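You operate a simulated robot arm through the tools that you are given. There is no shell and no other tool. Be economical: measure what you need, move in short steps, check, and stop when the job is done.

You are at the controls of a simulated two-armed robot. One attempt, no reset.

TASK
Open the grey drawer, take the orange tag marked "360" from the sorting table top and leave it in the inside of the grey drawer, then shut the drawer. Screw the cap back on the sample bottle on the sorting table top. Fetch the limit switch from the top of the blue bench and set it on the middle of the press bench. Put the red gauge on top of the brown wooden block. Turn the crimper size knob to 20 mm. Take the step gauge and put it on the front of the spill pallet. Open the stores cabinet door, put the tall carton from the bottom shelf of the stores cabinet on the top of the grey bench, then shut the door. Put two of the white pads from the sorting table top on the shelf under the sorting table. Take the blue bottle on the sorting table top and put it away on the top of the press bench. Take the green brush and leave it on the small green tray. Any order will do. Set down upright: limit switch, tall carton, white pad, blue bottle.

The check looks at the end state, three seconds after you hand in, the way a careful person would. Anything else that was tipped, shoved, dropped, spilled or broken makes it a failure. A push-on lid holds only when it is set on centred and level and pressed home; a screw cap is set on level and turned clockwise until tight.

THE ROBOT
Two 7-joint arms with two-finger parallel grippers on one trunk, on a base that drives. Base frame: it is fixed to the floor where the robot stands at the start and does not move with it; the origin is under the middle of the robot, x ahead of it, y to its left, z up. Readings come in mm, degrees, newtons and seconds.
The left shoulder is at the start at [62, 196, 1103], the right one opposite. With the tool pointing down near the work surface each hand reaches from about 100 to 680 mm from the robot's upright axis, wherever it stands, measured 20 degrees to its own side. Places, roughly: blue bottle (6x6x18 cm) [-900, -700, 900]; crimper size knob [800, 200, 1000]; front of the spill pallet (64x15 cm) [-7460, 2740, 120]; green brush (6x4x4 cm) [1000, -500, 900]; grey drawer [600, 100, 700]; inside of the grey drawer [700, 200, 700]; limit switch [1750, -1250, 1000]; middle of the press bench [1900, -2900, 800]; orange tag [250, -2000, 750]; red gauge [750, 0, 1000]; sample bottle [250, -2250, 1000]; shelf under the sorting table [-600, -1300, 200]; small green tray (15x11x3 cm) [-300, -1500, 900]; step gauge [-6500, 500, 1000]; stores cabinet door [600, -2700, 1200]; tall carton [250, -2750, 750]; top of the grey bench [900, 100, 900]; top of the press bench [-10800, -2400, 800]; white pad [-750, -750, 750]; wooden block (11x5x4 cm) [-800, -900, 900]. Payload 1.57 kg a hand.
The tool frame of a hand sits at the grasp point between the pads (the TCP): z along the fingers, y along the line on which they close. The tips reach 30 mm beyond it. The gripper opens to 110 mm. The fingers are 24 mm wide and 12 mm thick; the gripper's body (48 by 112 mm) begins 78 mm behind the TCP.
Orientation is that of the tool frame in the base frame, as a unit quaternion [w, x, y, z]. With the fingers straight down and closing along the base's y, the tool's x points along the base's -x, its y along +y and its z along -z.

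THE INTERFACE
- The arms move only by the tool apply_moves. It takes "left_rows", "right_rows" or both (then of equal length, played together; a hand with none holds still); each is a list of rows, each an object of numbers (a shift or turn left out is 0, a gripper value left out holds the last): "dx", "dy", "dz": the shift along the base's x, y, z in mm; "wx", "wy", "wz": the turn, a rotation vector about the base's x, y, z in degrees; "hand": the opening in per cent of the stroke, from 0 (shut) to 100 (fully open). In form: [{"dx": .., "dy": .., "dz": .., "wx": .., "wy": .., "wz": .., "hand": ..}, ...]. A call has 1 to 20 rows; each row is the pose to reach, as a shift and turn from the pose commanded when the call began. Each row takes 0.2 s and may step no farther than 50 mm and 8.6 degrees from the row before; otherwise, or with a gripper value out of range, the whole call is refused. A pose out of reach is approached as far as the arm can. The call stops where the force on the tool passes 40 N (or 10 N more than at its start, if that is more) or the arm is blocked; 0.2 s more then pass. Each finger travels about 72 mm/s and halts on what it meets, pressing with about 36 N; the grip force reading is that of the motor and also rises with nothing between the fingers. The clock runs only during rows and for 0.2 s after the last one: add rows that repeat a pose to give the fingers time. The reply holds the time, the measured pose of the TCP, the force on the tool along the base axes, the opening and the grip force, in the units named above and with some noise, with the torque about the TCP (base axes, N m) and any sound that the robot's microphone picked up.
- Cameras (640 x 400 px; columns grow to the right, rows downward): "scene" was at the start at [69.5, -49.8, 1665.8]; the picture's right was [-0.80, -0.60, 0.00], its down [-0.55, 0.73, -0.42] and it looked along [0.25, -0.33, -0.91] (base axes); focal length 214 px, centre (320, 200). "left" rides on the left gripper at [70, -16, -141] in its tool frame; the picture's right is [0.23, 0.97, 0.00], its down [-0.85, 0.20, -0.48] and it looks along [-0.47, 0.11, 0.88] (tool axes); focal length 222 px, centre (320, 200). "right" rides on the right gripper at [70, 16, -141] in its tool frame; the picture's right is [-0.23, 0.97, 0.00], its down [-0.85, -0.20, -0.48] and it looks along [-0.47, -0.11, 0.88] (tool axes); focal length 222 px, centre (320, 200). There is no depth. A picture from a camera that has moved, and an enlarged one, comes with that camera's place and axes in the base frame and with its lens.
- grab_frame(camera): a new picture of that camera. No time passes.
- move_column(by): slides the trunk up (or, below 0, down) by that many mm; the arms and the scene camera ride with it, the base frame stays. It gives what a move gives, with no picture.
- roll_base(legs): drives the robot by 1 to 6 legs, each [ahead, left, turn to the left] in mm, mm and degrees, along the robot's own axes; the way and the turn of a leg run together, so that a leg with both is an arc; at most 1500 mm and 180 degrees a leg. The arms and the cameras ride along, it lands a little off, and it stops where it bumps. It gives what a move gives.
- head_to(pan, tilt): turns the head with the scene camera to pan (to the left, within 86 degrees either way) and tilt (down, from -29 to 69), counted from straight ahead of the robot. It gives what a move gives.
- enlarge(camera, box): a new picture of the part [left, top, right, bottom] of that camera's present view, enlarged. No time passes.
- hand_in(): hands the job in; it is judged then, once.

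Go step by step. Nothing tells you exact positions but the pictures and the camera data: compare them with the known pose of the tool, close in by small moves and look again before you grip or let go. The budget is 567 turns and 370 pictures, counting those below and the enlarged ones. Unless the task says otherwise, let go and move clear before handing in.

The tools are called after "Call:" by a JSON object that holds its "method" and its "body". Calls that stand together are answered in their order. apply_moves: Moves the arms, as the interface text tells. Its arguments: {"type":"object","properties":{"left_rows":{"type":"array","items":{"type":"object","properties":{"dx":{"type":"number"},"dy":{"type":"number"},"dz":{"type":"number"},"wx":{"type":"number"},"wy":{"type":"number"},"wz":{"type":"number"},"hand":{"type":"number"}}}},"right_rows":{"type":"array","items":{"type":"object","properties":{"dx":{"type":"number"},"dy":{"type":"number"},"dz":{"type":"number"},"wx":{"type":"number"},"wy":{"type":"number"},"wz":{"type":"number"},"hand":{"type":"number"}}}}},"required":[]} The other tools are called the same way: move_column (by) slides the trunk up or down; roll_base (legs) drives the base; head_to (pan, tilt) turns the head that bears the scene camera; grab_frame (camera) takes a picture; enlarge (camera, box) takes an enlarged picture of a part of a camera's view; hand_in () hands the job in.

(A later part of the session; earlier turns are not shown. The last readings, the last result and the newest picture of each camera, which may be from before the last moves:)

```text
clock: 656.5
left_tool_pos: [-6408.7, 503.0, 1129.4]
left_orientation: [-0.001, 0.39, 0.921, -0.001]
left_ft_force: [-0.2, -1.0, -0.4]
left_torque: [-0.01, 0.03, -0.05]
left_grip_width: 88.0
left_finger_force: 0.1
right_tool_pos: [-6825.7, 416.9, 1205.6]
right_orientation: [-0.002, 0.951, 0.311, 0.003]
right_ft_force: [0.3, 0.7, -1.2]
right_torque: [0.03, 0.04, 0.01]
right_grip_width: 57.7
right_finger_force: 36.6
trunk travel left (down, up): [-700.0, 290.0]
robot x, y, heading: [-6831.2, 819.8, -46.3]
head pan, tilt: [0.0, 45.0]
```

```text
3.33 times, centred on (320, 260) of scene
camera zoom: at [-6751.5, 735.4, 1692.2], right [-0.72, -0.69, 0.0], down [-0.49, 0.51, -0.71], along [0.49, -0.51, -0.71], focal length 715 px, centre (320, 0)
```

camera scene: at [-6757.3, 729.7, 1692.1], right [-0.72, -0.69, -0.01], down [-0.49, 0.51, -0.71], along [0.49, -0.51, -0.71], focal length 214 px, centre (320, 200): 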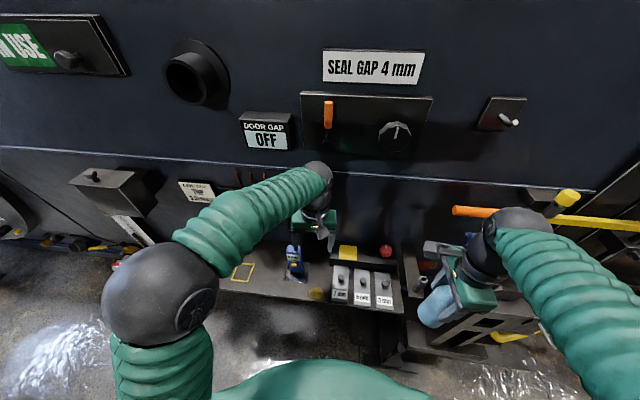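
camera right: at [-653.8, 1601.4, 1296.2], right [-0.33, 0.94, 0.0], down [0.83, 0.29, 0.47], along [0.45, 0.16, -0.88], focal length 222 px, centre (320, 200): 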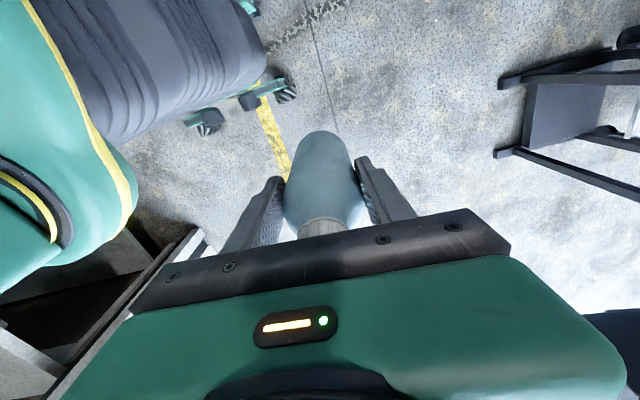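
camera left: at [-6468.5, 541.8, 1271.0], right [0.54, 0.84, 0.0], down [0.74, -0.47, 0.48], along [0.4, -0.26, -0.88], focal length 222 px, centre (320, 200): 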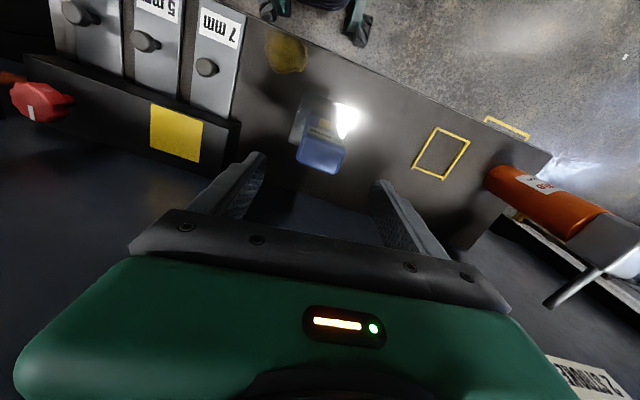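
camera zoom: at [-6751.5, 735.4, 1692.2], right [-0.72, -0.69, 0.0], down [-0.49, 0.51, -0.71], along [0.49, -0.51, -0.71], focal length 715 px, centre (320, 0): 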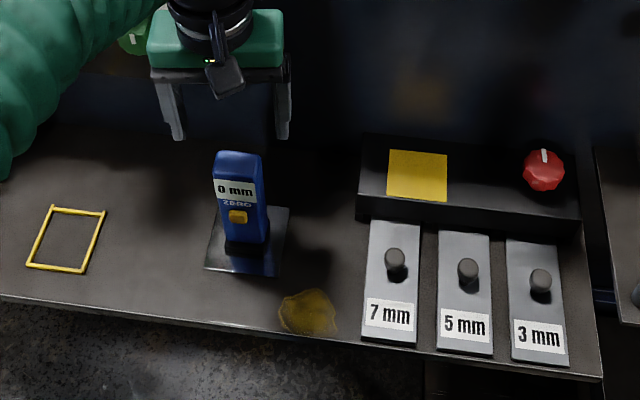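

The gauge's top is near z = 1055, right under the hand. Lowering and gripping its body.

Call:
{"method": "apply_moves", "body": {"left_rows": [{"dx": -2, "dz": -40}, {"dx": -2, "dz": -80}, {"dx": -2, "dz": -115}]}}

Call:
{"method": "grab_frame", "body": {"camera": "left"}}

```text
clock: 657.3
left_tool_pos: [-6405.9, 505.2, 1011.8]
left_orientation: [-0.001, 0.391, 0.92, -0.001]
left_ft_force: [0.4, -0.1, -0.6]
left_torque: [0.0, 0.02, 0.0]
left_grip_width: 87.8
left_finger_force: 0.0
right_tool_pos: [-6824.2, 417.6, 1206.2]
right_orientation: [-0.002, 0.95, 0.311, 0.003]
right_ft_force: [0.4, 0.4, -0.8]
right_torque: [0.02, -0.01, 0.0]
right_grip_width: 57.6
right_finger_force: 36.4
trunk travel left (down, up): [-700.0, 290.0]
robot x, y, heading: [-6827.0, 816.8, -46.2]
head pan, tilt: [0.0, 45.0]
```

```text
94 pictures are left
camera left: at [-6466.4, 543.8, 1153.8], right [0.54, 0.84, 0.0], down [0.74, -0.47, 0.48], along [0.4, -0.26, -0.88], focal length 222 px, centre (320, 200)
```

left: 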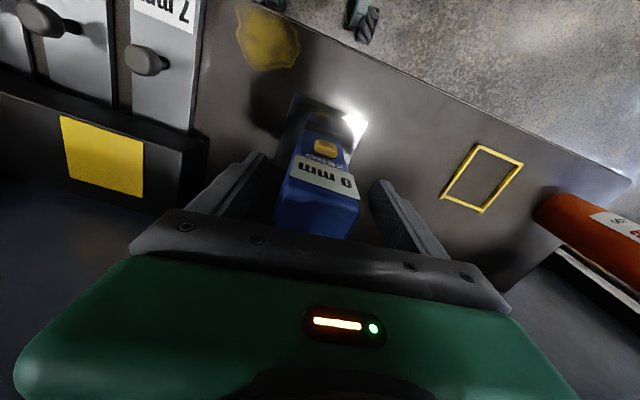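

Call:
{"method": "apply_moves", "body": {"left_rows": [{"hand": 60}, {"hand": 45}, {"hand": 30}, {"hand": 20}]}}

Call:
{"method": "apply_moves", "body": {"left_rows": [{"dz": 15}, {"dz": 40}, {"dz": 80}, {"dz": 125}]}}

Call:
{"method": "enlarge", "body": {"camera": "scene", "box": [220, 160, 400, 320]}}

```text
clock: 658.3
left_tool_pos: [-6405.9, 506.3, 1012.0]
left_orientation: [0.0, 0.391, 0.921, -0.001]
left_ft_force: [-0.3, -0.8, 0.0]
left_torque: [0.02, -0.09, -0.02]
left_grip_width: 48.0
left_finger_force: 36.0
right_tool_pos: [-6825.5, 418.6, 1206.9]
right_orientation: [-0.001, 0.95, 0.311, 0.003]
right_ft_force: [-0.4, 0.0, -0.6]
right_torque: [0.0, 0.01, -0.01]
right_grip_width: 57.8
right_finger_force: 36.4
trunk travel left (down, up): [-700.0, 290.0]
robot x, y, heading: [-6830.8, 817.1, -46.4]
head pan, tilt: [0.0, 45.0]
```

```text
clock: 659.3
left_tool_pos: [-6410.0, 504.8, 1136.7]
left_orientation: [0.0, 0.39, 0.921, -0.001]
left_ft_force: [-0.7, -0.2, -2.0]
left_torque: [0.03, -0.02, 0.0]
left_grip_width: 48.0
left_finger_force: 35.9
right_tool_pos: [-6825.4, 419.1, 1206.6]
right_orientation: [-0.002, 0.95, 0.311, 0.003]
right_ft_force: [-0.5, -0.2, -0.2]
right_torque: [-0.02, -0.03, 0.0]
right_grip_width: 57.6
right_finger_force: 35.9
trunk travel left (down, up): [-700.0, 290.0]
robot x, y, heading: [-6828.2, 820.3, -46.1]
head pan, tilt: [0.0, 45.0]
```

```text
2.50 times, centred on (310, 240) of scene
camera zoom: at [-6752.0, 737.6, 1692.2], right [-0.72, -0.69, 0.0], down [-0.49, 0.51, -0.71], along [0.49, -0.51, -0.71], focal length 536 px, centre (345, 100)
```

zoom: 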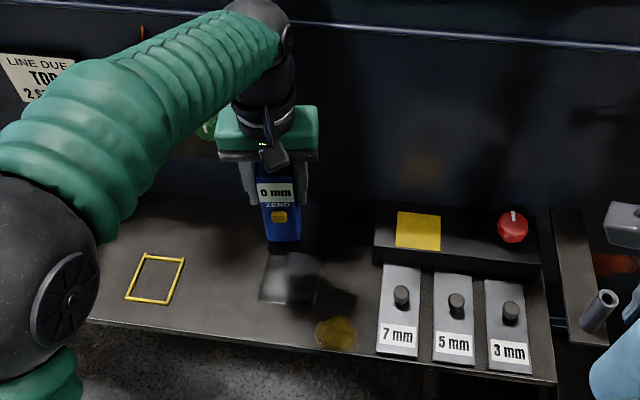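

Step gauge lifted. Retract the left hand, back off and head around the middle bench to the spill pallet.

Call:
{"method": "apply_moves", "body": {"left_rows": [{"dx": -20, "dy": 25, "dz": 30}, {"dx": -50, "dy": 58, "dz": 50}, {"dx": -82, "dy": 92, "dz": 60}, {"dx": -115, "dy": 126, "dz": 60}, {"dx": -140, "dy": 155, "dz": 60}, {"dx": -150, "dy": 170, "dz": 60}]}}

Call:
{"method": "roll_base", "body": {"legs": [[-150, 0, 0], [0, 0, 82], [1150, 0, 0], [0, 0, 50]]}}

Call:
{"method": "head_to", "body": {"pan": 30, "tilt": 20}}

Call:
{"method": "grab_frame", "body": {"camera": "scene"}}

```text
clock: 660.7
left_tool_pos: [-6560.6, 677.7, 1196.7]
left_orientation: [0.001, 0.39, 0.921, -0.002]
left_ft_force: [-0.4, 0.5, -2.3]
left_torque: [-0.04, 0.02, 0.03]
left_grip_width: 47.9
left_finger_force: 36.2
right_tool_pos: [-6824.3, 417.9, 1207.0]
right_orientation: [-0.001, 0.951, 0.31, 0.003]
right_ft_force: [-0.2, 0.3, -0.8]
right_torque: [-0.02, 0.0, 0.0]
right_grip_width: 57.7
right_finger_force: 36.0
trunk travel left (down, up): [-700.0, 290.0]
robot x, y, heading: [-6831.0, 820.3, -46.2]
head pan, tilt: [0.0, 45.0]
```

```text
clock: 673.3
left_tool_pos: [-6041.6, 1894.0, 1196.7]
left_orientation: [0.002, -0.674, 0.739, -0.002]
left_ft_force: [0.2, -0.2, -3.1]
left_torque: [-0.01, 0.01, 0.01]
left_grip_width: 47.7
left_finger_force: 35.9
right_tool_pos: [-5673.7, 1863.5, 1207.0]
right_orientation: [-0.003, 0.114, 0.993, 0.0]
right_ft_force: [0.4, -0.1, -0.8]
right_torque: [0.0, 0.0, -0.03]
right_grip_width: 57.8
right_finger_force: 36.0
trunk travel left (down, up): [-700.0, 290.0]
robot x, y, heading: [-5972.9, 1595.0, 84.7]
head pan, tilt: [0.0, 45.0]
```

```text
clock: 674.3
left_tool_pos: [-6041.9, 1894.3, 1197.1]
left_orientation: [0.001, -0.675, 0.738, -0.002]
left_ft_force: [0.7, 0.2, -2.5]
left_torque: [-0.01, -0.01, -0.02]
left_grip_width: 47.8
left_finger_force: 36.0
right_tool_pos: [-5673.4, 1863.0, 1207.4]
right_orientation: [-0.004, 0.114, 0.993, -0.001]
right_ft_force: [0.1, 0.0, -0.4]
right_torque: [-0.01, 0.02, 0.01]
right_grip_width: 57.6
right_finger_force: 35.6
trunk travel left (down, up): [-700.0, 290.0]
robot x, y, heading: [-5974.5, 1595.9, 84.6]
head pan, tilt: [30.0, 20.0]
```

```text
92 pictures are left
camera scene: at [-6008.7, 1712.6, 1730.9], right [0.91, 0.41, 0.0], down [0.14, -0.31, -0.94], along [-0.39, 0.85, -0.34], focal length 214 px, centre (320, 200)
```

scene: 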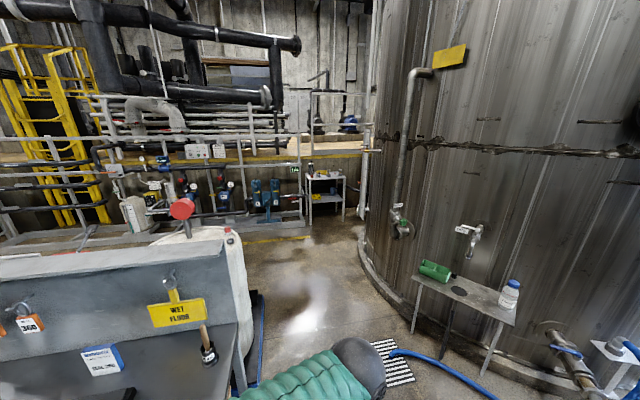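

Call:
{"method": "roll_base", "body": {"legs": [[0, 0, 16.5], [900, 0, 0], [0, 0, 45]]}}

Call:
{"method": "head_to", "body": {"pan": 15, "tilt": 35}}

Call:
{"method": "grab_frame", "body": {"camera": "scene"}}

```text
clock: 682.0
left_tool_pos: [-6440.1, 2575.6, 1196.8]
left_orientation: [-0.002, 0.957, -0.29, 0.0]
left_ft_force: [-0.1, -0.2, -1.5]
left_torque: [0.03, 0.01, -0.02]
left_grip_width: 47.9
left_finger_force: 35.6
right_tool_pos: [-6236.8, 2883.2, 1206.2]
right_orientation: [-0.004, -0.41, 0.912, -0.002]
right_ft_force: [0.3, 0.3, -0.5]
right_torque: [0.0, 0.04, 0.0]
right_grip_width: 57.7
right_finger_force: 36.6
trunk travel left (down, up): [-700.0, 290.0]
robot x, y, heading: [-6144.9, 2492.3, 146.0]
head pan, tilt: [30.0, 20.0]
```

```text
clock: 682.8
left_tool_pos: [-6439.6, 2574.1, 1197.4]
left_orientation: [-0.002, 0.957, -0.29, 0.001]
left_ft_force: [-0.2, 1.1, -2.1]
left_torque: [0.02, 0.02, -0.04]
left_grip_width: 48.0
left_finger_force: 36.1
right_tool_pos: [-6236.1, 2883.9, 1207.0]
right_orientation: [-0.003, -0.411, 0.912, -0.003]
right_ft_force: [-0.2, -0.1, -0.5]
right_torque: [-0.04, 0.01, 0.02]
right_grip_width: 57.5
right_finger_force: 36.2
trunk travel left (down, up): [-700.0, 290.0]
robot x, y, heading: [-6147.4, 2495.7, 145.8]
head pan, tilt: [15.0, 35.0]
```

```text
91 pictures are left
camera scene: at [-6255.0, 2538.3, 1707.1], right [0.32, 0.95, 0.0], down [0.54, -0.19, -0.82], along [-0.77, 0.27, -0.57], focal length 214 px, centre (320, 200)
```

scene: 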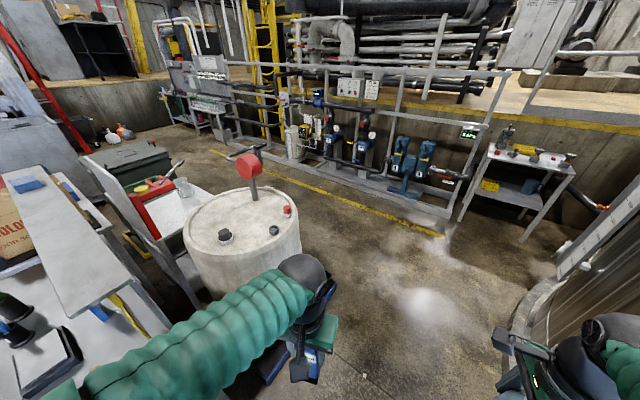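

I've worked out the pallet: its front edge faces the pipe side, centred at (-7460, 2740). I'll go around to that side.

Call:
{"method": "roll_base", "body": {"legs": [[0, 0, -15], [1450, 0, 0], [130, 0, 0], [0, 900, 0]]}}

Call:
{"method": "roll_base", "body": {"legs": [[0, 0, 180]]}}

Call:
{"method": "head_to", "body": {"pan": 0, "tilt": 50}}

Call:
{"method": "grab_frame", "body": {"camera": "scene"}}

```text
clock: 696.0
left_tool_pos: [-8107.8, 3213.0, 1197.1]
left_orientation: [-0.001, 0.916, -0.401, 0.0]
left_ft_force: [1.3, 0.2, -2.0]
left_torque: [-0.02, 0.02, -0.01]
left_grip_width: 47.7
left_finger_force: 36.0
right_tool_pos: [-7838.6, 3464.7, 1205.8]
right_orientation: [-0.004, -0.301, 0.954, -0.003]
right_ft_force: [0.0, 0.1, 0.0]
right_torque: [0.01, 0.01, 0.02]
right_grip_width: 57.5
right_finger_force: 36.0
trunk travel left (down, up): [-700.0, 290.0]
robot x, y, heading: [-7841.6, 3061.0, 132.9]
head pan, tilt: [15.0, 35.0]
```

```text
clock: 703.7
left_tool_pos: [-7580.9, 2908.2, 1196.5]
left_orientation: [0.0, 0.407, 0.914, -0.001]
left_ft_force: [0.0, -1.3, -2.7]
left_torque: [-0.02, -0.01, -0.01]
left_grip_width: 47.9
left_finger_force: 36.1
right_tool_pos: [-7853.4, 2659.1, 1205.5]
right_orientation: [-0.002, 0.956, 0.293, 0.004]
right_ft_force: [0.2, -0.4, -0.1]
right_torque: [-0.01, 0.0, -0.01]
right_grip_width: 57.6
right_finger_force: 36.1
trunk travel left (down, up): [-700.0, 290.0]
robot x, y, heading: [-7841.9, 3062.9, -48.5]
head pan, tilt: [15.0, 35.0]
```

```text
clock: 704.5
left_tool_pos: [-7579.1, 2906.7, 1196.6]
left_orientation: [0.0, 0.407, 0.913, -0.001]
left_ft_force: [0.4, 0.7, -2.3]
left_torque: [-0.02, -0.03, -0.02]
left_grip_width: 48.0
left_finger_force: 35.6
right_tool_pos: [-7852.4, 2659.1, 1206.7]
right_orientation: [-0.002, 0.956, 0.293, 0.003]
right_ft_force: [-0.1, 0.8, -0.8]
right_torque: [-0.02, -0.01, 0.01]
right_grip_width: 57.7
right_finger_force: 35.8
trunk travel left (down, up): [-700.0, 290.0]
robot x, y, heading: [-7843.8, 3059.2, -48.4]
head pan, tilt: [0.0, 50.0]
```

```text
90 pictures are left
camera scene: at [-7771.7, 2979.1, 1685.4], right [-0.75, -0.67, 0.0], down [-0.51, 0.57, -0.64], along [0.43, -0.48, -0.77], focal length 214 px, centre (320, 200)
```

scene: 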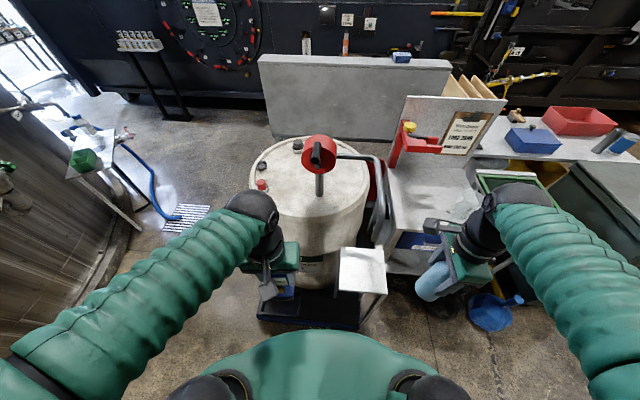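

Call:
{"method": "enlarge", "body": {"camera": "scene", "box": [230, 220, 420, 345]}}

Call:
{"method": "grab_frame", "body": {"camera": "left"}}

```text
3.20 times, centred on (325, 282) of scene
camera zoom: at [-7771.7, 2979.1, 1685.4], right [-0.75, -0.67, 0.0], down [-0.51, 0.57, -0.64], along [0.43, -0.48, -0.77], focal length 686 px, centre (304, -64)
```

zoom: 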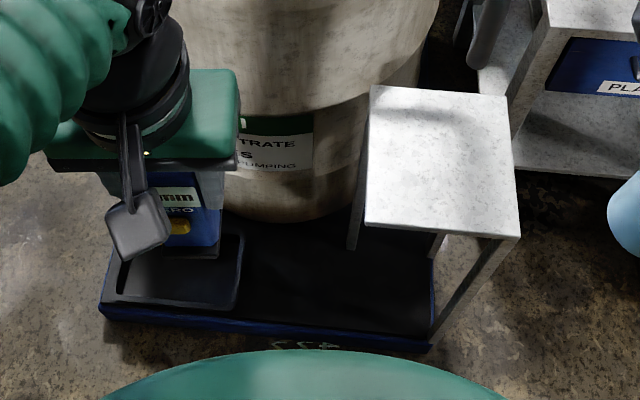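

```text
88 pictures are left
camera left: at [-7639.4, 2949.0, 1339.2], right [0.57, 0.82, 0.0], down [0.72, -0.5, 0.48], along [0.39, -0.28, -0.88], focal length 222 px, centre (320, 200)
```

left: 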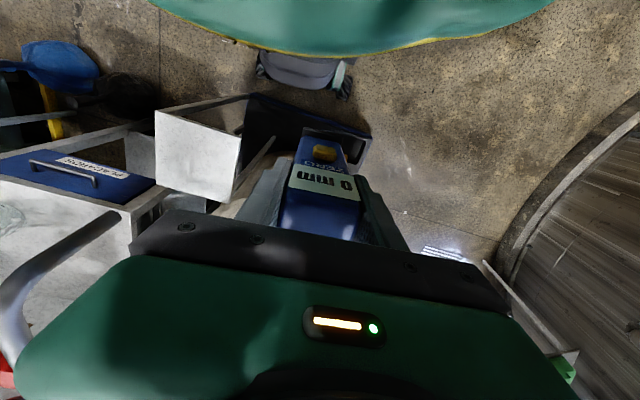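

Call:
{"method": "grab_frame", "body": {"camera": "right"}}

```text
87 pictures are left
camera right: at [-7788.6, 2684.3, 1347.2], right [0.36, -0.93, 0.0], down [-0.82, -0.32, 0.47], along [-0.44, -0.17, -0.88], focal length 222 px, centre (320, 200)
```

right: 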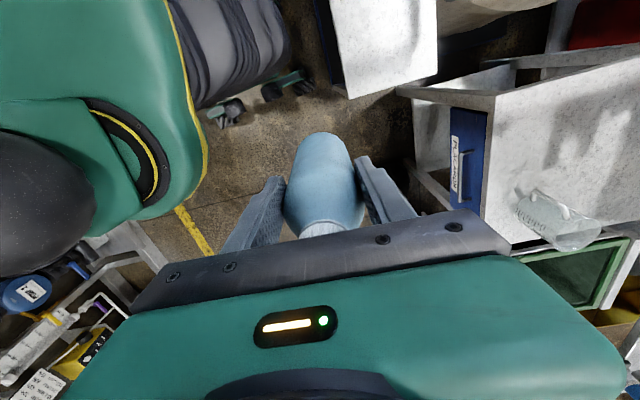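

Below the right hand is clear floor. Lowering the trunk so the left hand can reach the pallet deck.

Call:
{"method": "move_column", "body": {"by": -400}}

Call:
{"method": "move_column", "body": {"by": -280}}

Call:
{"method": "apply_moves", "body": {"left_rows": [{"dx": 20, "dy": -40}, {"dx": 40, "dy": -80}, {"dx": 60, "dy": -120}, {"dx": 80, "dy": -160}, {"dx": 95, "dy": -186}]}}

Call:
{"method": "grab_frame", "body": {"camera": "scene"}}

Call:
{"method": "grab_frame", "body": {"camera": "left"}}

```text
clock: 708.3
left_tool_pos: [-7579.2, 2908.3, 797.3]
left_orientation: [-0.001, 0.408, 0.913, -0.001]
left_ft_force: [0.5, -0.2, -2.5]
left_torque: [0.03, 0.0, 0.02]
left_grip_width: 47.7
left_finger_force: 36.2
right_tool_pos: [-7854.5, 2658.3, 805.5]
right_orientation: [-0.002, 0.956, 0.293, 0.003]
right_ft_force: [0.4, 0.1, -1.1]
right_torque: [0.02, 0.01, -0.03]
right_grip_width: 57.7
right_finger_force: 36.5
trunk travel left (down, up): [-300.0, 690.0]
robot x, y, heading: [-7844.2, 3059.1, -48.2]
head pan, tilt: [0.0, 50.0]
```

```text
clock: 711.1
left_tool_pos: [-7581.3, 2908.1, 517.4]
left_orientation: [-0.001, 0.408, 0.913, -0.001]
left_ft_force: [1.0, 0.2, -2.7]
left_torque: [-0.02, -0.01, 0.0]
left_grip_width: 47.9
left_finger_force: 35.8
right_tool_pos: [-7853.8, 2660.5, 526.6]
right_orientation: [-0.001, 0.956, 0.293, 0.003]
right_ft_force: [0.7, -0.2, 0.2]
right_torque: [0.02, 0.0, -0.03]
right_grip_width: 57.2
right_finger_force: 36.1
trunk travel left (down, up): [-20.0, 970.0]
robot x, y, heading: [-7846.5, 3058.0, -48.2]
head pan, tilt: [0.0, 50.0]
```

```text
clock: 712.3
left_tool_pos: [-7482.5, 2721.5, 515.5]
left_orientation: [-0.001, 0.407, 0.913, -0.001]
left_ft_force: [0.9, -0.8, -1.8]
left_torque: [-0.02, 0.02, 0.01]
left_grip_width: 48.0
left_finger_force: 35.7
right_tool_pos: [-7854.0, 2659.2, 526.4]
right_orientation: [-0.001, 0.956, 0.293, 0.003]
right_ft_force: [0.0, 0.0, -0.4]
right_torque: [0.0, -0.01, -0.01]
right_grip_width: 57.3
right_finger_force: 35.8
trunk travel left (down, up): [-20.0, 970.0]
robot x, y, heading: [-7842.0, 3059.7, -48.4]
head pan, tilt: [0.0, 50.0]
```

```text
86 pictures are left
camera scene: at [-7771.5, 2978.7, 1005.2], right [-0.75, -0.66, 0.0], down [-0.51, 0.57, -0.64], along [0.43, -0.48, -0.77], focal length 214 px, centre (320, 200)
```

scene: 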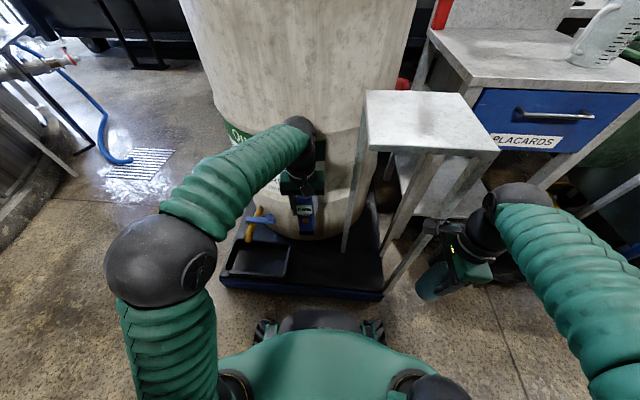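

```text
85 pictures are left
camera left: at [-7543.1, 2762.6, 656.7], right [0.57, 0.82, 0.0], down [0.72, -0.5, 0.48], along [0.39, -0.28, -0.88], focal length 222 px, centre (320, 200)
```

left: 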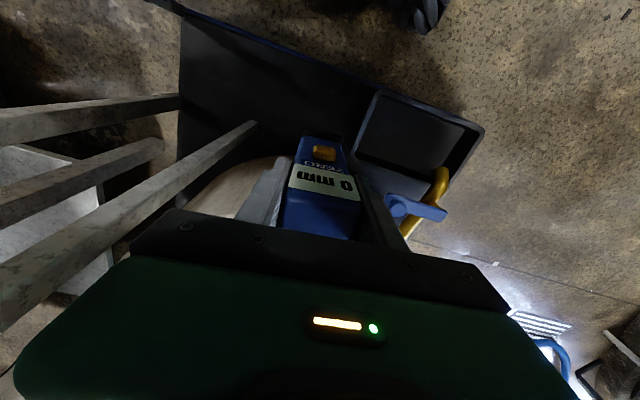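

The landing spot on the deck is clear between drip tray and stand legs. Lowering.

Call:
{"method": "apply_moves", "body": {"left_rows": [{"dz": -45}, {"dz": -90}, {"dz": -135}, {"dz": -170}, {"dz": -195}]}}

Call:
{"method": "grab_frame", "body": {"camera": "left"}}

Call:
{"method": "enlarge", "body": {"camera": "scene", "box": [210, 180, 410, 310]}}

```text
clock: 713.5
left_tool_pos: [-7484.6, 2721.8, 322.1]
left_orientation: [-0.001, 0.408, 0.913, -0.001]
left_ft_force: [0.2, -0.2, -2.0]
left_torque: [0.01, -0.01, -0.03]
left_grip_width: 47.7
left_finger_force: 35.7
right_tool_pos: [-7853.7, 2659.4, 525.8]
right_orientation: [-0.002, 0.956, 0.293, 0.004]
right_ft_force: [1.1, 0.0, -0.3]
right_torque: [0.01, -0.02, 0.03]
right_grip_width: 57.6
right_finger_force: 35.8
trunk travel left (down, up): [-20.0, 970.0]
robot x, y, heading: [-7843.3, 3059.5, -48.4]
head pan, tilt: [0.0, 50.0]
```

```text
84 pictures are left
camera left: at [-7544.2, 2763.0, 463.7], right [0.57, 0.82, 0.0], down [0.72, -0.5, 0.48], along [0.39, -0.28, -0.88], focal length 222 px, centre (320, 200)
```

left: 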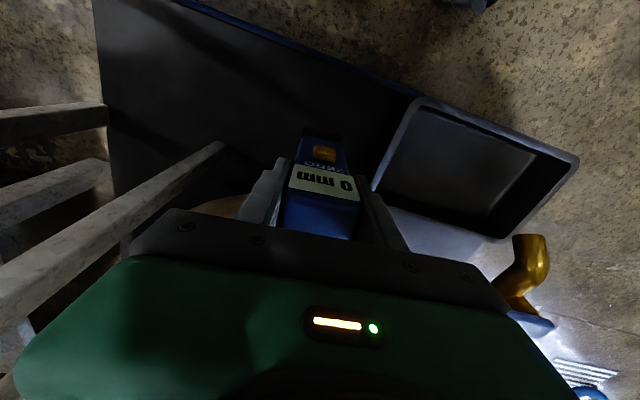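

```text
3.08 times, centred on (310, 245) of scene
camera zoom: at [-7771.5, 2978.7, 1005.2], right [-0.75, -0.66, 0.0], down [-0.51, 0.57, -0.64], along [0.43, -0.48, -0.77], focal length 660 px, centre (351, 62)
```

zoom: 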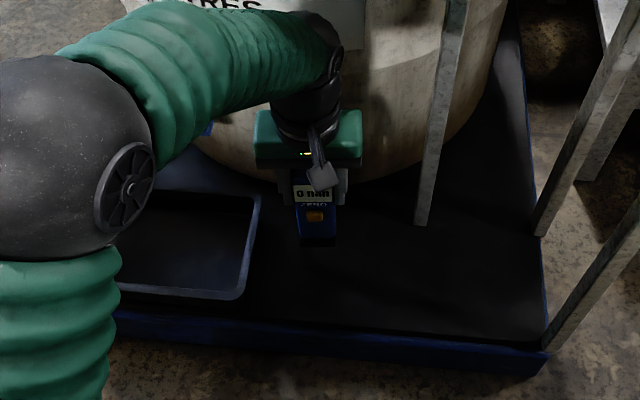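

Call:
{"method": "apply_moves", "body": {"left_rows": [{"dz": -10}, {"dz": -20}, {"dz": -28}, {"dz": -35}, {"dz": -42}, {"dz": -49}, {"dz": -56}, {"dz": -63}, {"dz": -70}]}}

Call:
{"method": "enlarge", "body": {"camera": "scene", "box": [210, 180, 410, 310]}}

```text
clock: 715.5
left_tool_pos: [-7484.9, 2722.1, 252.7]
left_orientation: [-0.001, 0.406, 0.914, -0.001]
left_ft_force: [0.5, 0.9, -1.6]
left_torque: [0.03, 0.04, -0.02]
left_grip_width: 47.8
left_finger_force: 35.7
right_tool_pos: [-7854.3, 2660.1, 526.8]
right_orientation: [-0.002, 0.956, 0.293, 0.003]
right_ft_force: [0.0, 0.1, -1.0]
right_torque: [0.0, 0.0, -0.02]
right_grip_width: 57.4
right_finger_force: 36.0
trunk travel left (down, up): [-20.0, 970.0]
robot x, y, heading: [-7843.8, 3060.3, -48.2]
head pan, tilt: [0.0, 50.0]
```

```text
3.08 times, centred on (310, 245) of scene
camera zoom: at [-7771.5, 2978.7, 1005.2], right [-0.75, -0.66, 0.0], down [-0.51, 0.57, -0.64], along [0.43, -0.48, -0.77], focal length 660 px, centre (351, 62)
```

zoom: 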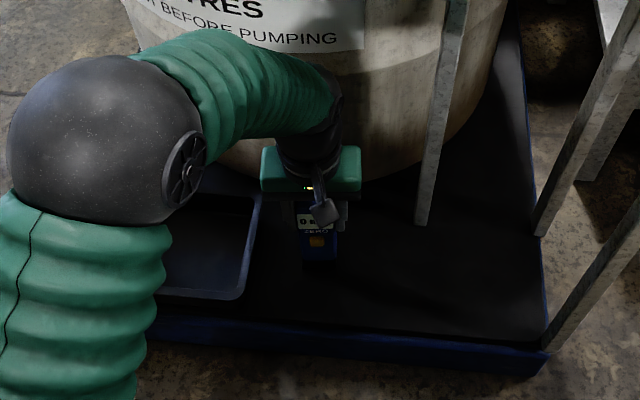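

Call:
{"method": "apply_moves", "body": {"left_rows": [{"dz": -6}, {"dz": -12}, {"dz": -18}, {"dz": -24}, {"dz": -30}, {"dz": -36}, {"dz": -42}, {"dz": -48}, {"dz": -54}]}}

```text
clock: 717.4
left_tool_pos: [-7485.8, 2723.6, 207.7]
left_orientation: [0.001, 0.407, 0.913, -0.002]
left_ft_force: [-3.7, 6.6, 23.6]
left_torque: [0.67, -0.3, 0.12]
left_grip_width: 47.7
left_finger_force: 36.3
right_tool_pos: [-7853.5, 2659.7, 526.6]
right_orientation: [-0.001, 0.956, 0.293, 0.004]
right_ft_force: [0.6, -0.1, -0.1]
right_torque: [0.0, 0.01, 0.0]
right_grip_width: 57.7
right_finger_force: 36.6
trunk travel left (down, up): [-20.0, 970.0]
robot x, y, heading: [-7845.1, 3058.1, -48.4]
head pan, tilt: [0.0, 50.0]
stopped in row 9 (left hand): the force on the tool passed its limit at 44 N (the readings are from after the stop); the commanded pose is now the measured one
```

Contact. Release and rise.

Call:
{"method": "apply_moves", "body": {"left_rows": [{"dz": 1, "hand": 48}, {"dz": 1, "hand": 58}, {"dz": 1, "hand": 68}, {"dz": 1, "hand": 72}, {"dz": 40}, {"dz": 85}, {"dz": 130}, {"dz": 175}, {"dz": 220}, {"dz": 265}]}}

Call:
{"method": "grab_frame", "body": {"camera": "left"}}

Call:
{"method": "enlarge", "body": {"camera": "scene", "box": [210, 180, 410, 310]}}

```text
clock: 719.6
left_tool_pos: [-7481.6, 2724.1, 471.3]
left_orientation: [-0.001, 0.407, 0.913, -0.002]
left_ft_force: [0.7, -0.1, -0.6]
left_torque: [0.0, 0.01, -0.02]
left_grip_width: 79.3
left_finger_force: 0.1
right_tool_pos: [-7854.5, 2659.8, 526.3]
right_orientation: [-0.002, 0.956, 0.293, 0.003]
right_ft_force: [-0.3, -0.4, -0.2]
right_torque: [0.05, -0.01, 0.0]
right_grip_width: 57.8
right_finger_force: 36.5
trunk travel left (down, up): [-20.0, 970.0]
robot x, y, heading: [-7843.9, 3059.3, -48.2]
head pan, tilt: [0.0, 50.0]
```

```text
81 pictures are left
camera left: at [-7542.0, 2765.3, 613.7], right [0.57, 0.82, 0.0], down [0.72, -0.5, 0.48], along [0.39, -0.28, -0.88], focal length 222 px, centre (320, 200)
```

left: 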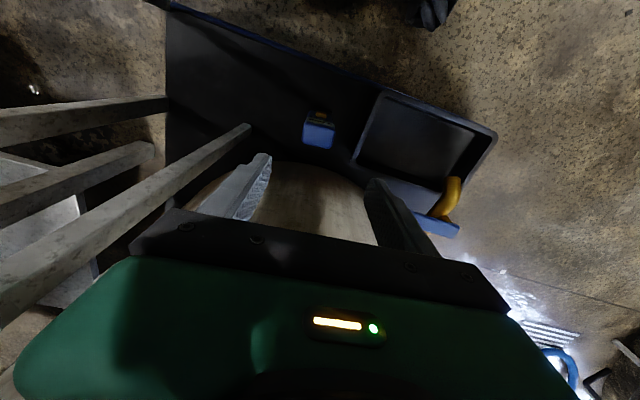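

```text
3.08 times, centred on (310, 245) of scene
camera zoom: at [-7771.7, 2979.1, 1005.2], right [-0.75, -0.66, 0.0], down [-0.51, 0.57, -0.64], along [0.43, -0.48, -0.77], focal length 660 px, centre (351, 62)
```

zoom: 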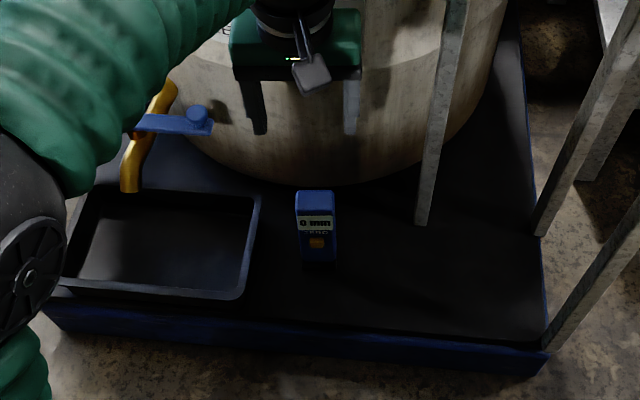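

The step gauge stands on the front of the spill pallet. Retract, raise the trunk and look toward the far press bench.

Call:
{"method": "apply_moves", "body": {"left_rows": [{"dx": -20, "dy": 40, "dz": 20}, {"dx": -45, "dy": 80, "dz": 20}, {"dx": -70, "dy": 120, "dz": 20}, {"dx": -95, "dy": 160, "dz": 20}, {"dx": -100, "dy": 180, "dz": 20}]}}

Call:
{"method": "move_column", "body": {"by": 400}}

Call:
{"method": "move_column", "body": {"by": 280}}

Call:
{"method": "roll_base", "body": {"legs": [[-120, 0, 0], [0, 0, -85]]}}

Call:
{"method": "head_to", "body": {"pan": 0, "tilt": 10}}

Call:
{"method": "grab_frame", "body": {"camera": "scene"}}

```text
clock: 720.8
left_tool_pos: [-7581.2, 2900.2, 490.1]
left_orientation: [0.0, 0.407, 0.913, -0.002]
left_ft_force: [-0.2, 0.3, 0.5]
left_torque: [0.03, 0.01, -0.02]
left_grip_width: 79.1
left_finger_force: 0.0
right_tool_pos: [-7853.9, 2659.5, 525.1]
right_orientation: [-0.002, 0.956, 0.294, 0.003]
right_ft_force: [0.4, -0.8, 0.4]
right_torque: [0.01, -0.05, -0.02]
right_grip_width: 57.6
right_finger_force: 35.3
trunk travel left (down, up): [-20.0, 970.0]
robot x, y, heading: [-7842.3, 3064.1, -48.5]
head pan, tilt: [0.0, 50.0]
```

```text
clock: 724.6
left_tool_pos: [-7580.5, 2900.1, 891.0]
left_orientation: [0.0, 0.408, 0.913, -0.002]
left_ft_force: [0.2, 0.7, -0.5]
left_torque: [0.0, 0.01, -0.03]
left_grip_width: 79.0
left_finger_force: 0.1
right_tool_pos: [-7855.0, 2659.9, 926.2]
right_orientation: [-0.001, 0.956, 0.293, 0.004]
right_ft_force: [1.2, 0.9, -1.0]
right_torque: [0.03, 0.01, 0.0]
right_grip_width: 57.6
right_finger_force: 35.8
trunk travel left (down, up): [-420.0, 570.0]
robot x, y, heading: [-7843.5, 3061.5, -48.4]
head pan, tilt: [0.0, 50.0]
```

```text
clock: 727.5
left_tool_pos: [-7579.4, 2898.7, 1171.6]
left_orientation: [0.0, 0.407, 0.913, -0.002]
left_ft_force: [-0.5, 0.4, 0.3]
left_torque: [0.0, 0.0, -0.05]
left_grip_width: 79.2
left_finger_force: 0.1
right_tool_pos: [-7854.3, 2658.1, 1206.2]
right_orientation: [-0.002, 0.956, 0.293, 0.004]
right_ft_force: [0.3, 1.1, -0.5]
right_torque: [-0.03, -0.02, -0.01]
right_grip_width: 57.6
right_finger_force: 36.7
trunk travel left (down, up): [-700.0, 290.0]
robot x, y, heading: [-7846.2, 3058.8, -48.2]
head pan, tilt: [0.0, 50.0]
```

```text
clock: 732.3
left_tool_pos: [-8057.7, 2871.8, 1170.2]
left_orientation: [-0.001, 0.915, 0.404, -0.002]
left_ft_force: [0.2, -0.4, -0.5]
left_torque: [-0.02, 0.0, -0.02]
left_grip_width: 79.3
left_finger_force: 0.2
right_tool_pos: [-8322.9, 3118.3, 1205.3]
right_orientation: [0.001, 0.906, -0.424, 0.003]
right_ft_force: [0.4, -0.3, -1.4]
right_torque: [0.01, -0.05, 0.0]
right_grip_width: 57.5
right_finger_force: 35.7
trunk travel left (down, up): [-700.0, 290.0]
robot x, y, heading: [-7919.4, 3150.8, -132.5]
head pan, tilt: [0.0, 50.0]
```

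```text
clock: 733.4
left_tool_pos: [-8056.8, 2872.0, 1171.9]
left_orientation: [-0.001, 0.915, 0.404, -0.001]
left_ft_force: [0.6, -1.0, 0.3]
left_torque: [0.04, 0.02, 0.0]
left_grip_width: 79.4
left_finger_force: 0.1
right_tool_pos: [-8324.2, 3119.8, 1207.3]
right_orientation: [0.001, 0.906, -0.424, 0.003]
right_ft_force: [-0.9, 0.0, -0.2]
right_torque: [0.04, -0.02, 0.01]
right_grip_width: 57.5
right_finger_force: 36.2
trunk travel left (down, up): [-700.0, 290.0]
robot x, y, heading: [-7925.1, 3148.2, -132.6]
head pan, tilt: [0.0, 10.0]
```

```text
79 pictures are left
camera scene: at [-8007.3, 3058.6, 1747.1], right [-0.74, 0.68, 0.0], down [0.12, 0.13, -0.98], along [-0.67, -0.72, -0.18], focal length 214 px, centre (320, 200)
```

scene: 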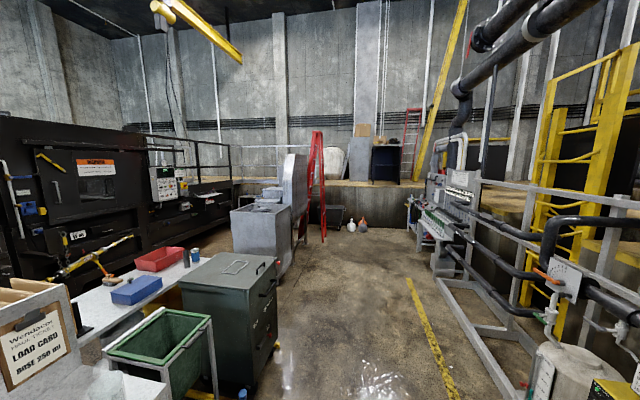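

Call:
{"method": "roll_base", "body": {"legs": [[1400, -100, 0], [1200, 0, 0]]}}

Call:
{"method": "head_to", "body": {"pan": 15, "tilt": 15}}

Call:
{"method": "grab_frame", "body": {"camera": "scene"}}

```text
clock: 745.9
left_tool_pos: [-9913.9, 1108.7, 1170.4]
left_orientation: [-0.001, 0.921, 0.39, -0.001]
left_ft_force: [-0.1, -0.1, -0.3]
left_torque: [0.02, -0.01, 0.0]
left_grip_width: 79.0
left_finger_force: 0.0
right_tool_pos: [-10172.6, 1365.4, 1206.2]
right_orientation: [0.001, 0.899, -0.437, 0.003]
right_ft_force: [-0.7, 0.3, -1.3]
right_torque: [-0.04, -0.01, 0.04]
right_grip_width: 57.9
right_finger_force: 36.2
trunk travel left (down, up): [-700.0, 290.0]
robot x, y, heading: [-9774.1, 1383.5, -134.5]
head pan, tilt: [0.0, 10.0]
```

```text
clock: 746.6
left_tool_pos: [-9914.1, 1106.7, 1171.3]
left_orientation: [-0.001, 0.921, 0.39, -0.002]
left_ft_force: [0.3, -0.2, -0.1]
left_torque: [-0.01, 0.01, -0.01]
left_grip_width: 79.2
left_finger_force: 0.0
right_tool_pos: [-10173.4, 1364.4, 1206.9]
right_orientation: [0.001, 0.899, -0.438, 0.003]
right_ft_force: [-0.6, -0.2, -0.3]
right_torque: [-0.01, -0.03, 0.0]
right_grip_width: 57.5
right_finger_force: 36.0
trunk travel left (down, up): [-700.0, 290.0]
robot x, y, heading: [-9772.7, 1384.0, -134.5]
head pan, tilt: [15.0, 15.0]
```

```text
78 pictures are left
camera scene: at [-9840.0, 1278.8, 1739.1], right [-0.87, 0.49, 0.0], down [0.13, 0.23, -0.97], along [-0.47, -0.84, -0.26], focal length 214 px, centre (320, 200)
```

scene: 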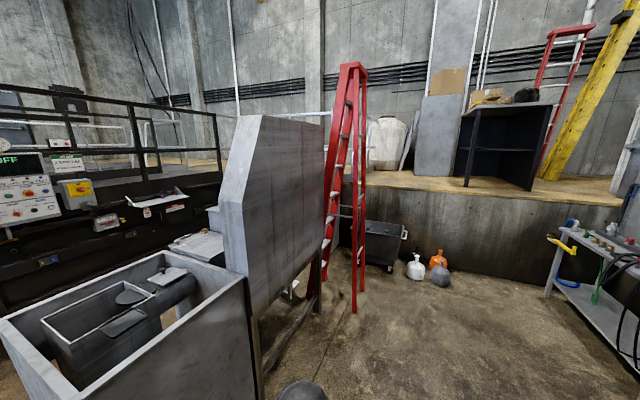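

The listed spot lies behind the grey machine and red ladder. I'll move closer and look around it.

Call:
{"method": "roll_base", "body": {"legs": [[0, 0, -12], [1150, 0, 0]]}}

Call:
{"method": "head_to", "body": {"pan": 50, "tilt": 15}}

Call:
{"method": "grab_frame", "body": {"camera": "scene"}}

```text
clock: 753.2
left_tool_pos: [-10934.2, 537.1, 1171.6]
left_orientation: [-0.001, 0.961, 0.278, -0.002]
left_ft_force: [-0.8, 0.7, 0.6]
left_torque: [0.0, 0.01, 0.0]
left_grip_width: 79.1
left_finger_force: 0.1
right_tool_pos: [-11125.3, 846.4, 1206.5]
right_orientation: [0.002, 0.841, -0.541, 0.004]
right_ft_force: [0.0, -0.8, -1.0]
right_torque: [-0.03, 0.03, 0.03]
right_grip_width: 57.7
right_finger_force: 36.3
trunk travel left (down, up): [-700.0, 290.0]
robot x, y, heading: [-10733.9, 770.4, -147.9]
head pan, tilt: [15.0, 15.0]
```

```text
clock: 754.2
left_tool_pos: [-10933.4, 536.4, 1170.7]
left_orientation: [-0.001, 0.961, 0.278, -0.001]
left_ft_force: [0.0, 0.0, 0.0]
left_torque: [0.01, 0.02, 0.01]
left_grip_width: 79.3
left_finger_force: 0.1
right_tool_pos: [-11126.0, 847.7, 1205.9]
right_orientation: [0.002, 0.841, -0.54, 0.004]
right_ft_force: [0.9, 0.0, -0.5]
right_torque: [-0.05, -0.01, -0.01]
right_grip_width: 57.3
right_finger_force: 36.0
trunk travel left (down, up): [-700.0, 290.0]
robot x, y, heading: [-10733.1, 771.3, -147.6]
head pan, tilt: [50.0, 15.0]
```

```text
77 pictures are left
camera scene: at [-10771.1, 661.4, 1739.1], right [-0.99, 0.14, 0.0], down [0.04, 0.26, -0.97], along [-0.13, -0.96, -0.26], focal length 214 px, centre (320, 200)
```

scene: 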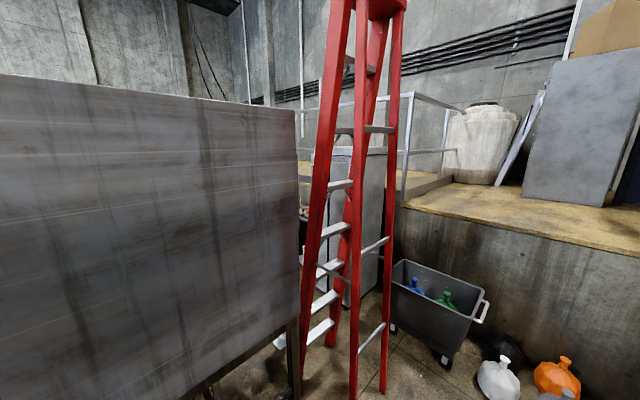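

A bench with bins seen earlier at the end of the tank-side corridor is what lies there; from here the ladder blocks the way. I'll retrace my route around the pallet to that corridor.

Call:
{"method": "roll_base", "body": {"legs": [[0, 0, 180], [1130, 0, 0], [0, 0, 11], [1280, 0, 0], [1280, 0, 0]]}}

```text
clock: 780.7
left_tool_pos: [-7593.9, 3400.9, 1170.9]
left_orientation: [0.001, -0.363, 0.932, -0.001]
left_ft_force: [-0.1, -0.6, 0.7]
left_torque: [-0.01, -0.01, -0.02]
left_grip_width: 79.3
left_finger_force: 0.1
right_tool_pos: [-7350.3, 3131.8, 1206.1]
right_orientation: [-0.003, 0.464, 0.886, 0.001]
right_ft_force: [-0.3, 0.1, -0.7]
right_torque: [0.02, 0.0, 0.02]
right_grip_width: 57.7
right_finger_force: 35.7
trunk travel left (down, up): [-700.0, 290.0]
robot x, y, heading: [-7750.1, 3134.5, 42.2]
head pan, tilt: [50.0, 15.0]
```

Call:
{"method": "roll_base", "body": {"legs": [[800, 0, 0], [0, 0, -91], [1450, 0, 0]]}}

Call:
{"method": "head_to", "body": {"pan": 0, "tilt": 25}}

Call:
{"method": "grab_frame", "body": {"camera": "scene"}}

```text
clock: 796.0
left_tool_pos: [-6006.3, 2280.7, 1171.1]
left_orientation: [0.0, 0.445, 0.895, -0.002]
left_ft_force: [-0.5, 0.5, 0.5]
left_torque: [-0.02, -0.02, 0.0]
left_grip_width: 79.3
left_finger_force: 0.0
right_tool_pos: [-6297.5, 2064.7, 1205.4]
right_orientation: [-0.002, 0.967, 0.253, 0.004]
right_ft_force: [0.0, -0.3, -0.2]
right_torque: [0.0, -0.01, -0.02]
right_grip_width: 57.7
right_finger_force: 36.0
trunk travel left (down, up): [-700.0, 290.0]
robot x, y, heading: [-6255.0, 2459.4, -53.1]
head pan, tilt: [50.0, 15.0]
```

```text
clock: 797.2
left_tool_pos: [-6004.3, 2281.0, 1171.4]
left_orientation: [0.0, 0.445, 0.895, -0.002]
left_ft_force: [0.2, 0.5, 1.1]
left_torque: [0.01, -0.01, -0.01]
left_grip_width: 79.2
left_finger_force: 0.1
right_tool_pos: [-6298.1, 2064.0, 1205.4]
right_orientation: [-0.002, 0.968, 0.252, 0.004]
right_ft_force: [0.3, 0.9, -0.7]
right_torque: [-0.01, -0.04, 0.0]
right_grip_width: 57.6
right_finger_force: 35.4
trunk travel left (down, up): [-700.0, 290.0]
robot x, y, heading: [-6254.0, 2461.4, -53.0]
head pan, tilt: [0.0, 25.0]
```

```text
76 pictures are left
camera scene: at [-6180.2, 2363.9, 1722.9], right [-0.8, -0.6, 0.0], down [-0.25, 0.34, -0.91], along [0.54, -0.73, -0.42], focal length 214 px, centre (320, 200)
```

scene: 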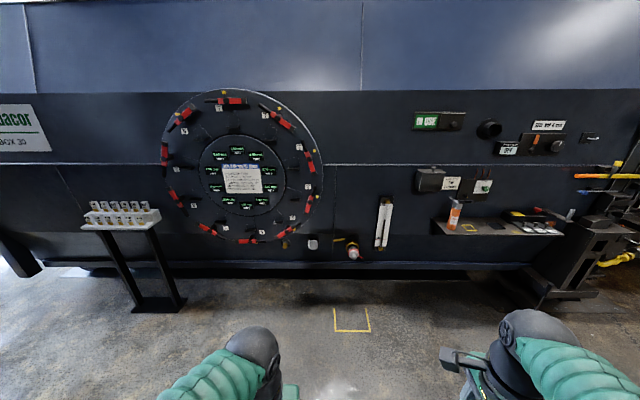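

Call:
{"method": "roll_base", "body": {"legs": [[800, 0, 0], [0, 0, -82], [1250, 0, 0], [0, 0, -9]]}}

Call:
{"method": "head_to", "body": {"pan": 0, "tilt": 12}}

Call:
{"method": "grab_frame", "body": {"camera": "scene"}}

```text
clock: 811.6
left_tool_pos: [-6845.1, 682.0, 1170.9]
left_orientation: [-0.002, 0.95, 0.314, -0.002]
left_ft_force: [0.2, -0.6, 0.3]
left_torque: [-0.01, 0.01, 0.01]
left_grip_width: 79.3
left_finger_force: 0.1
right_tool_pos: [-7059.5, 978.3, 1206.9]
right_orientation: [0.0, 0.86, -0.51, 0.002]
right_ft_force: [-0.2, -0.3, 0.3]
right_torque: [0.0, -0.04, 0.0]
right_grip_width: 57.7
right_finger_force: 35.9
trunk travel left (down, up): [-700.0, 290.0]
robot x, y, heading: [-6659.6, 930.3, -143.7]
head pan, tilt: [0.0, 25.0]
```

```text
clock: 812.4
left_tool_pos: [-6846.3, 684.0, 1171.7]
left_orientation: [-0.002, 0.95, 0.314, -0.001]
left_ft_force: [0.1, -0.9, -0.2]
left_torque: [-0.04, -0.03, 0.01]
left_grip_width: 79.2
left_finger_force: 0.0
right_tool_pos: [-7058.5, 978.5, 1206.2]
right_orientation: [0.0, 0.86, -0.509, 0.003]
right_ft_force: [0.5, 0.0, -1.1]
right_torque: [0.03, 0.01, 0.01]
right_grip_width: 57.5
right_finger_force: 35.7
trunk travel left (down, up): [-700.0, 290.0]
robot x, y, heading: [-6659.2, 934.1, -143.7]
head pan, tilt: [0.0, 12.0]
```

```text
75 pictures are left
camera scene: at [-6760.6, 858.0, 1743.9], right [-0.59, 0.81, 0.0], down [0.17, 0.12, -0.98], along [-0.79, -0.58, -0.21], focal length 214 px, centre (320, 200)
```

scene: 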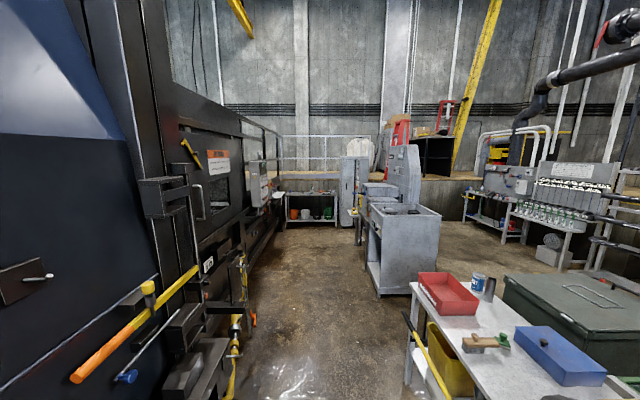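

That bench at the corridor's end (centre about (-10793, -2350)) matches the listed place. Driving down the corridor.

Call:
{"method": "roll_base", "body": {"legs": [[0, 0, -1], [1450, 0, 0], [1300, 0, 0]]}}

Call:
{"method": "grab_frame", "body": {"camera": "scene"}}

```text
clock: 826.0
left_tool_pos: [-9103.0, -890.8, 1171.1]
left_orientation: [-0.003, 0.955, 0.295, -0.001]
left_ft_force: [0.4, 0.0, -0.4]
left_torque: [-0.04, 0.02, 0.03]
left_grip_width: 79.3
left_finger_force: 0.1
right_tool_pos: [-9306.9, -588.0, 1205.4]
right_orientation: [0.001, 0.851, -0.525, 0.003]
right_ft_force: [1.5, -1.3, -1.7]
right_torque: [-0.02, -0.01, -0.01]
right_grip_width: 57.6
right_finger_force: 35.9
trunk travel left (down, up): [-700.0, 290.0]
robot x, y, heading: [-8907.8, -653.1, -146.1]
head pan, tilt: [0.0, 12.0]
```

```text
74 pictures are left
camera scene: at [-9011.3, -719.4, 1744.0], right [-0.56, 0.83, 0.0], down [0.17, 0.12, -0.98], along [-0.81, -0.55, -0.21], focal length 214 px, centre (320, 200)
```

scene: 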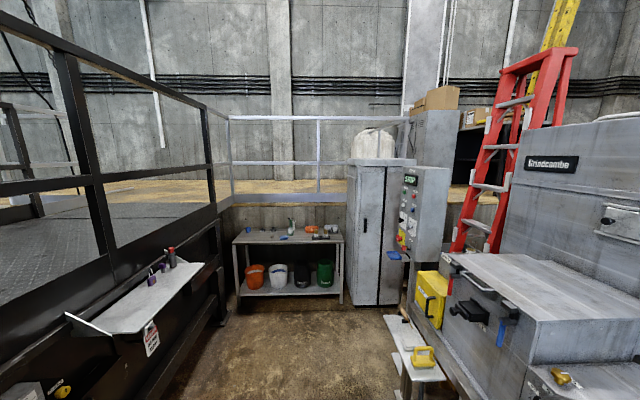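

Call:
{"method": "roll_base", "body": {"legs": [[0, 0, 4], [1300, 150, 0], [350, 0, 0]]}}

Call:
{"method": "head_to", "body": {"pan": 0, "tilt": 40}}

Call:
{"method": "grab_frame", "body": {"camera": "scene"}}

```text
clock: 834.8
left_tool_pos: [-10278.1, -2020.7, 1171.5]
left_orientation: [-0.001, 0.945, 0.327, -0.002]
left_ft_force: [0.7, 0.2, -0.4]
left_torque: [-0.01, -0.01, -0.01]
left_grip_width: 79.3
left_finger_force: 0.0
right_tool_pos: [-10499.0, -1731.8, 1206.3]
right_orientation: [0.002, 0.868, -0.496, 0.003]
right_ft_force: [0.2, 0.2, -1.3]
right_torque: [0.0, -0.02, 0.02]
right_grip_width: 57.3
right_finger_force: 36.0
trunk travel left (down, up): [-700.0, 290.0]
robot x, y, heading: [-10099.4, -1768.5, -142.5]
head pan, tilt: [0.0, 12.0]
```

```text
clock: 835.8
left_tool_pos: [-10279.0, -2021.7, 1172.4]
left_orientation: [-0.002, 0.945, 0.327, -0.002]
left_ft_force: [0.1, 0.8, 0.0]
left_torque: [-0.02, 0.0, 0.01]
left_grip_width: 79.3
left_finger_force: 0.0
right_tool_pos: [-10501.2, -1734.3, 1206.7]
right_orientation: [0.001, 0.868, -0.497, 0.002]
right_ft_force: [0.1, 0.0, -0.6]
right_torque: [-0.02, -0.02, 0.01]
right_grip_width: 57.9
right_finger_force: 35.9
trunk travel left (down, up): [-700.0, 290.0]
robot x, y, heading: [-10099.5, -1770.5, -142.2]
head pan, tilt: [0.0, 40.0]
```

```text
73 pictures are left
camera scene: at [-10193.2, -1840.3, 1699.6], right [-0.61, 0.79, 0.0], down [0.51, 0.39, -0.77], along [-0.6, -0.47, -0.64], focal length 214 px, centre (320, 200)
```

scene: 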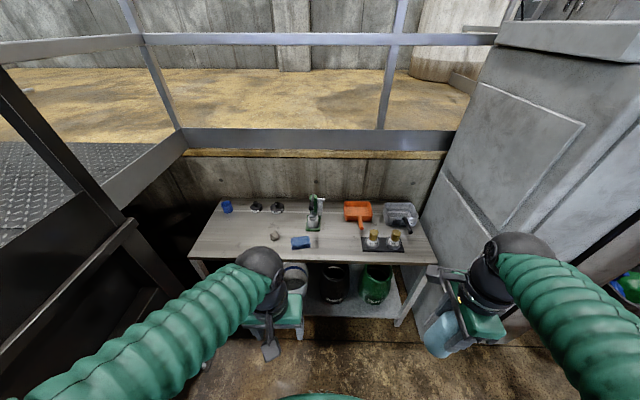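

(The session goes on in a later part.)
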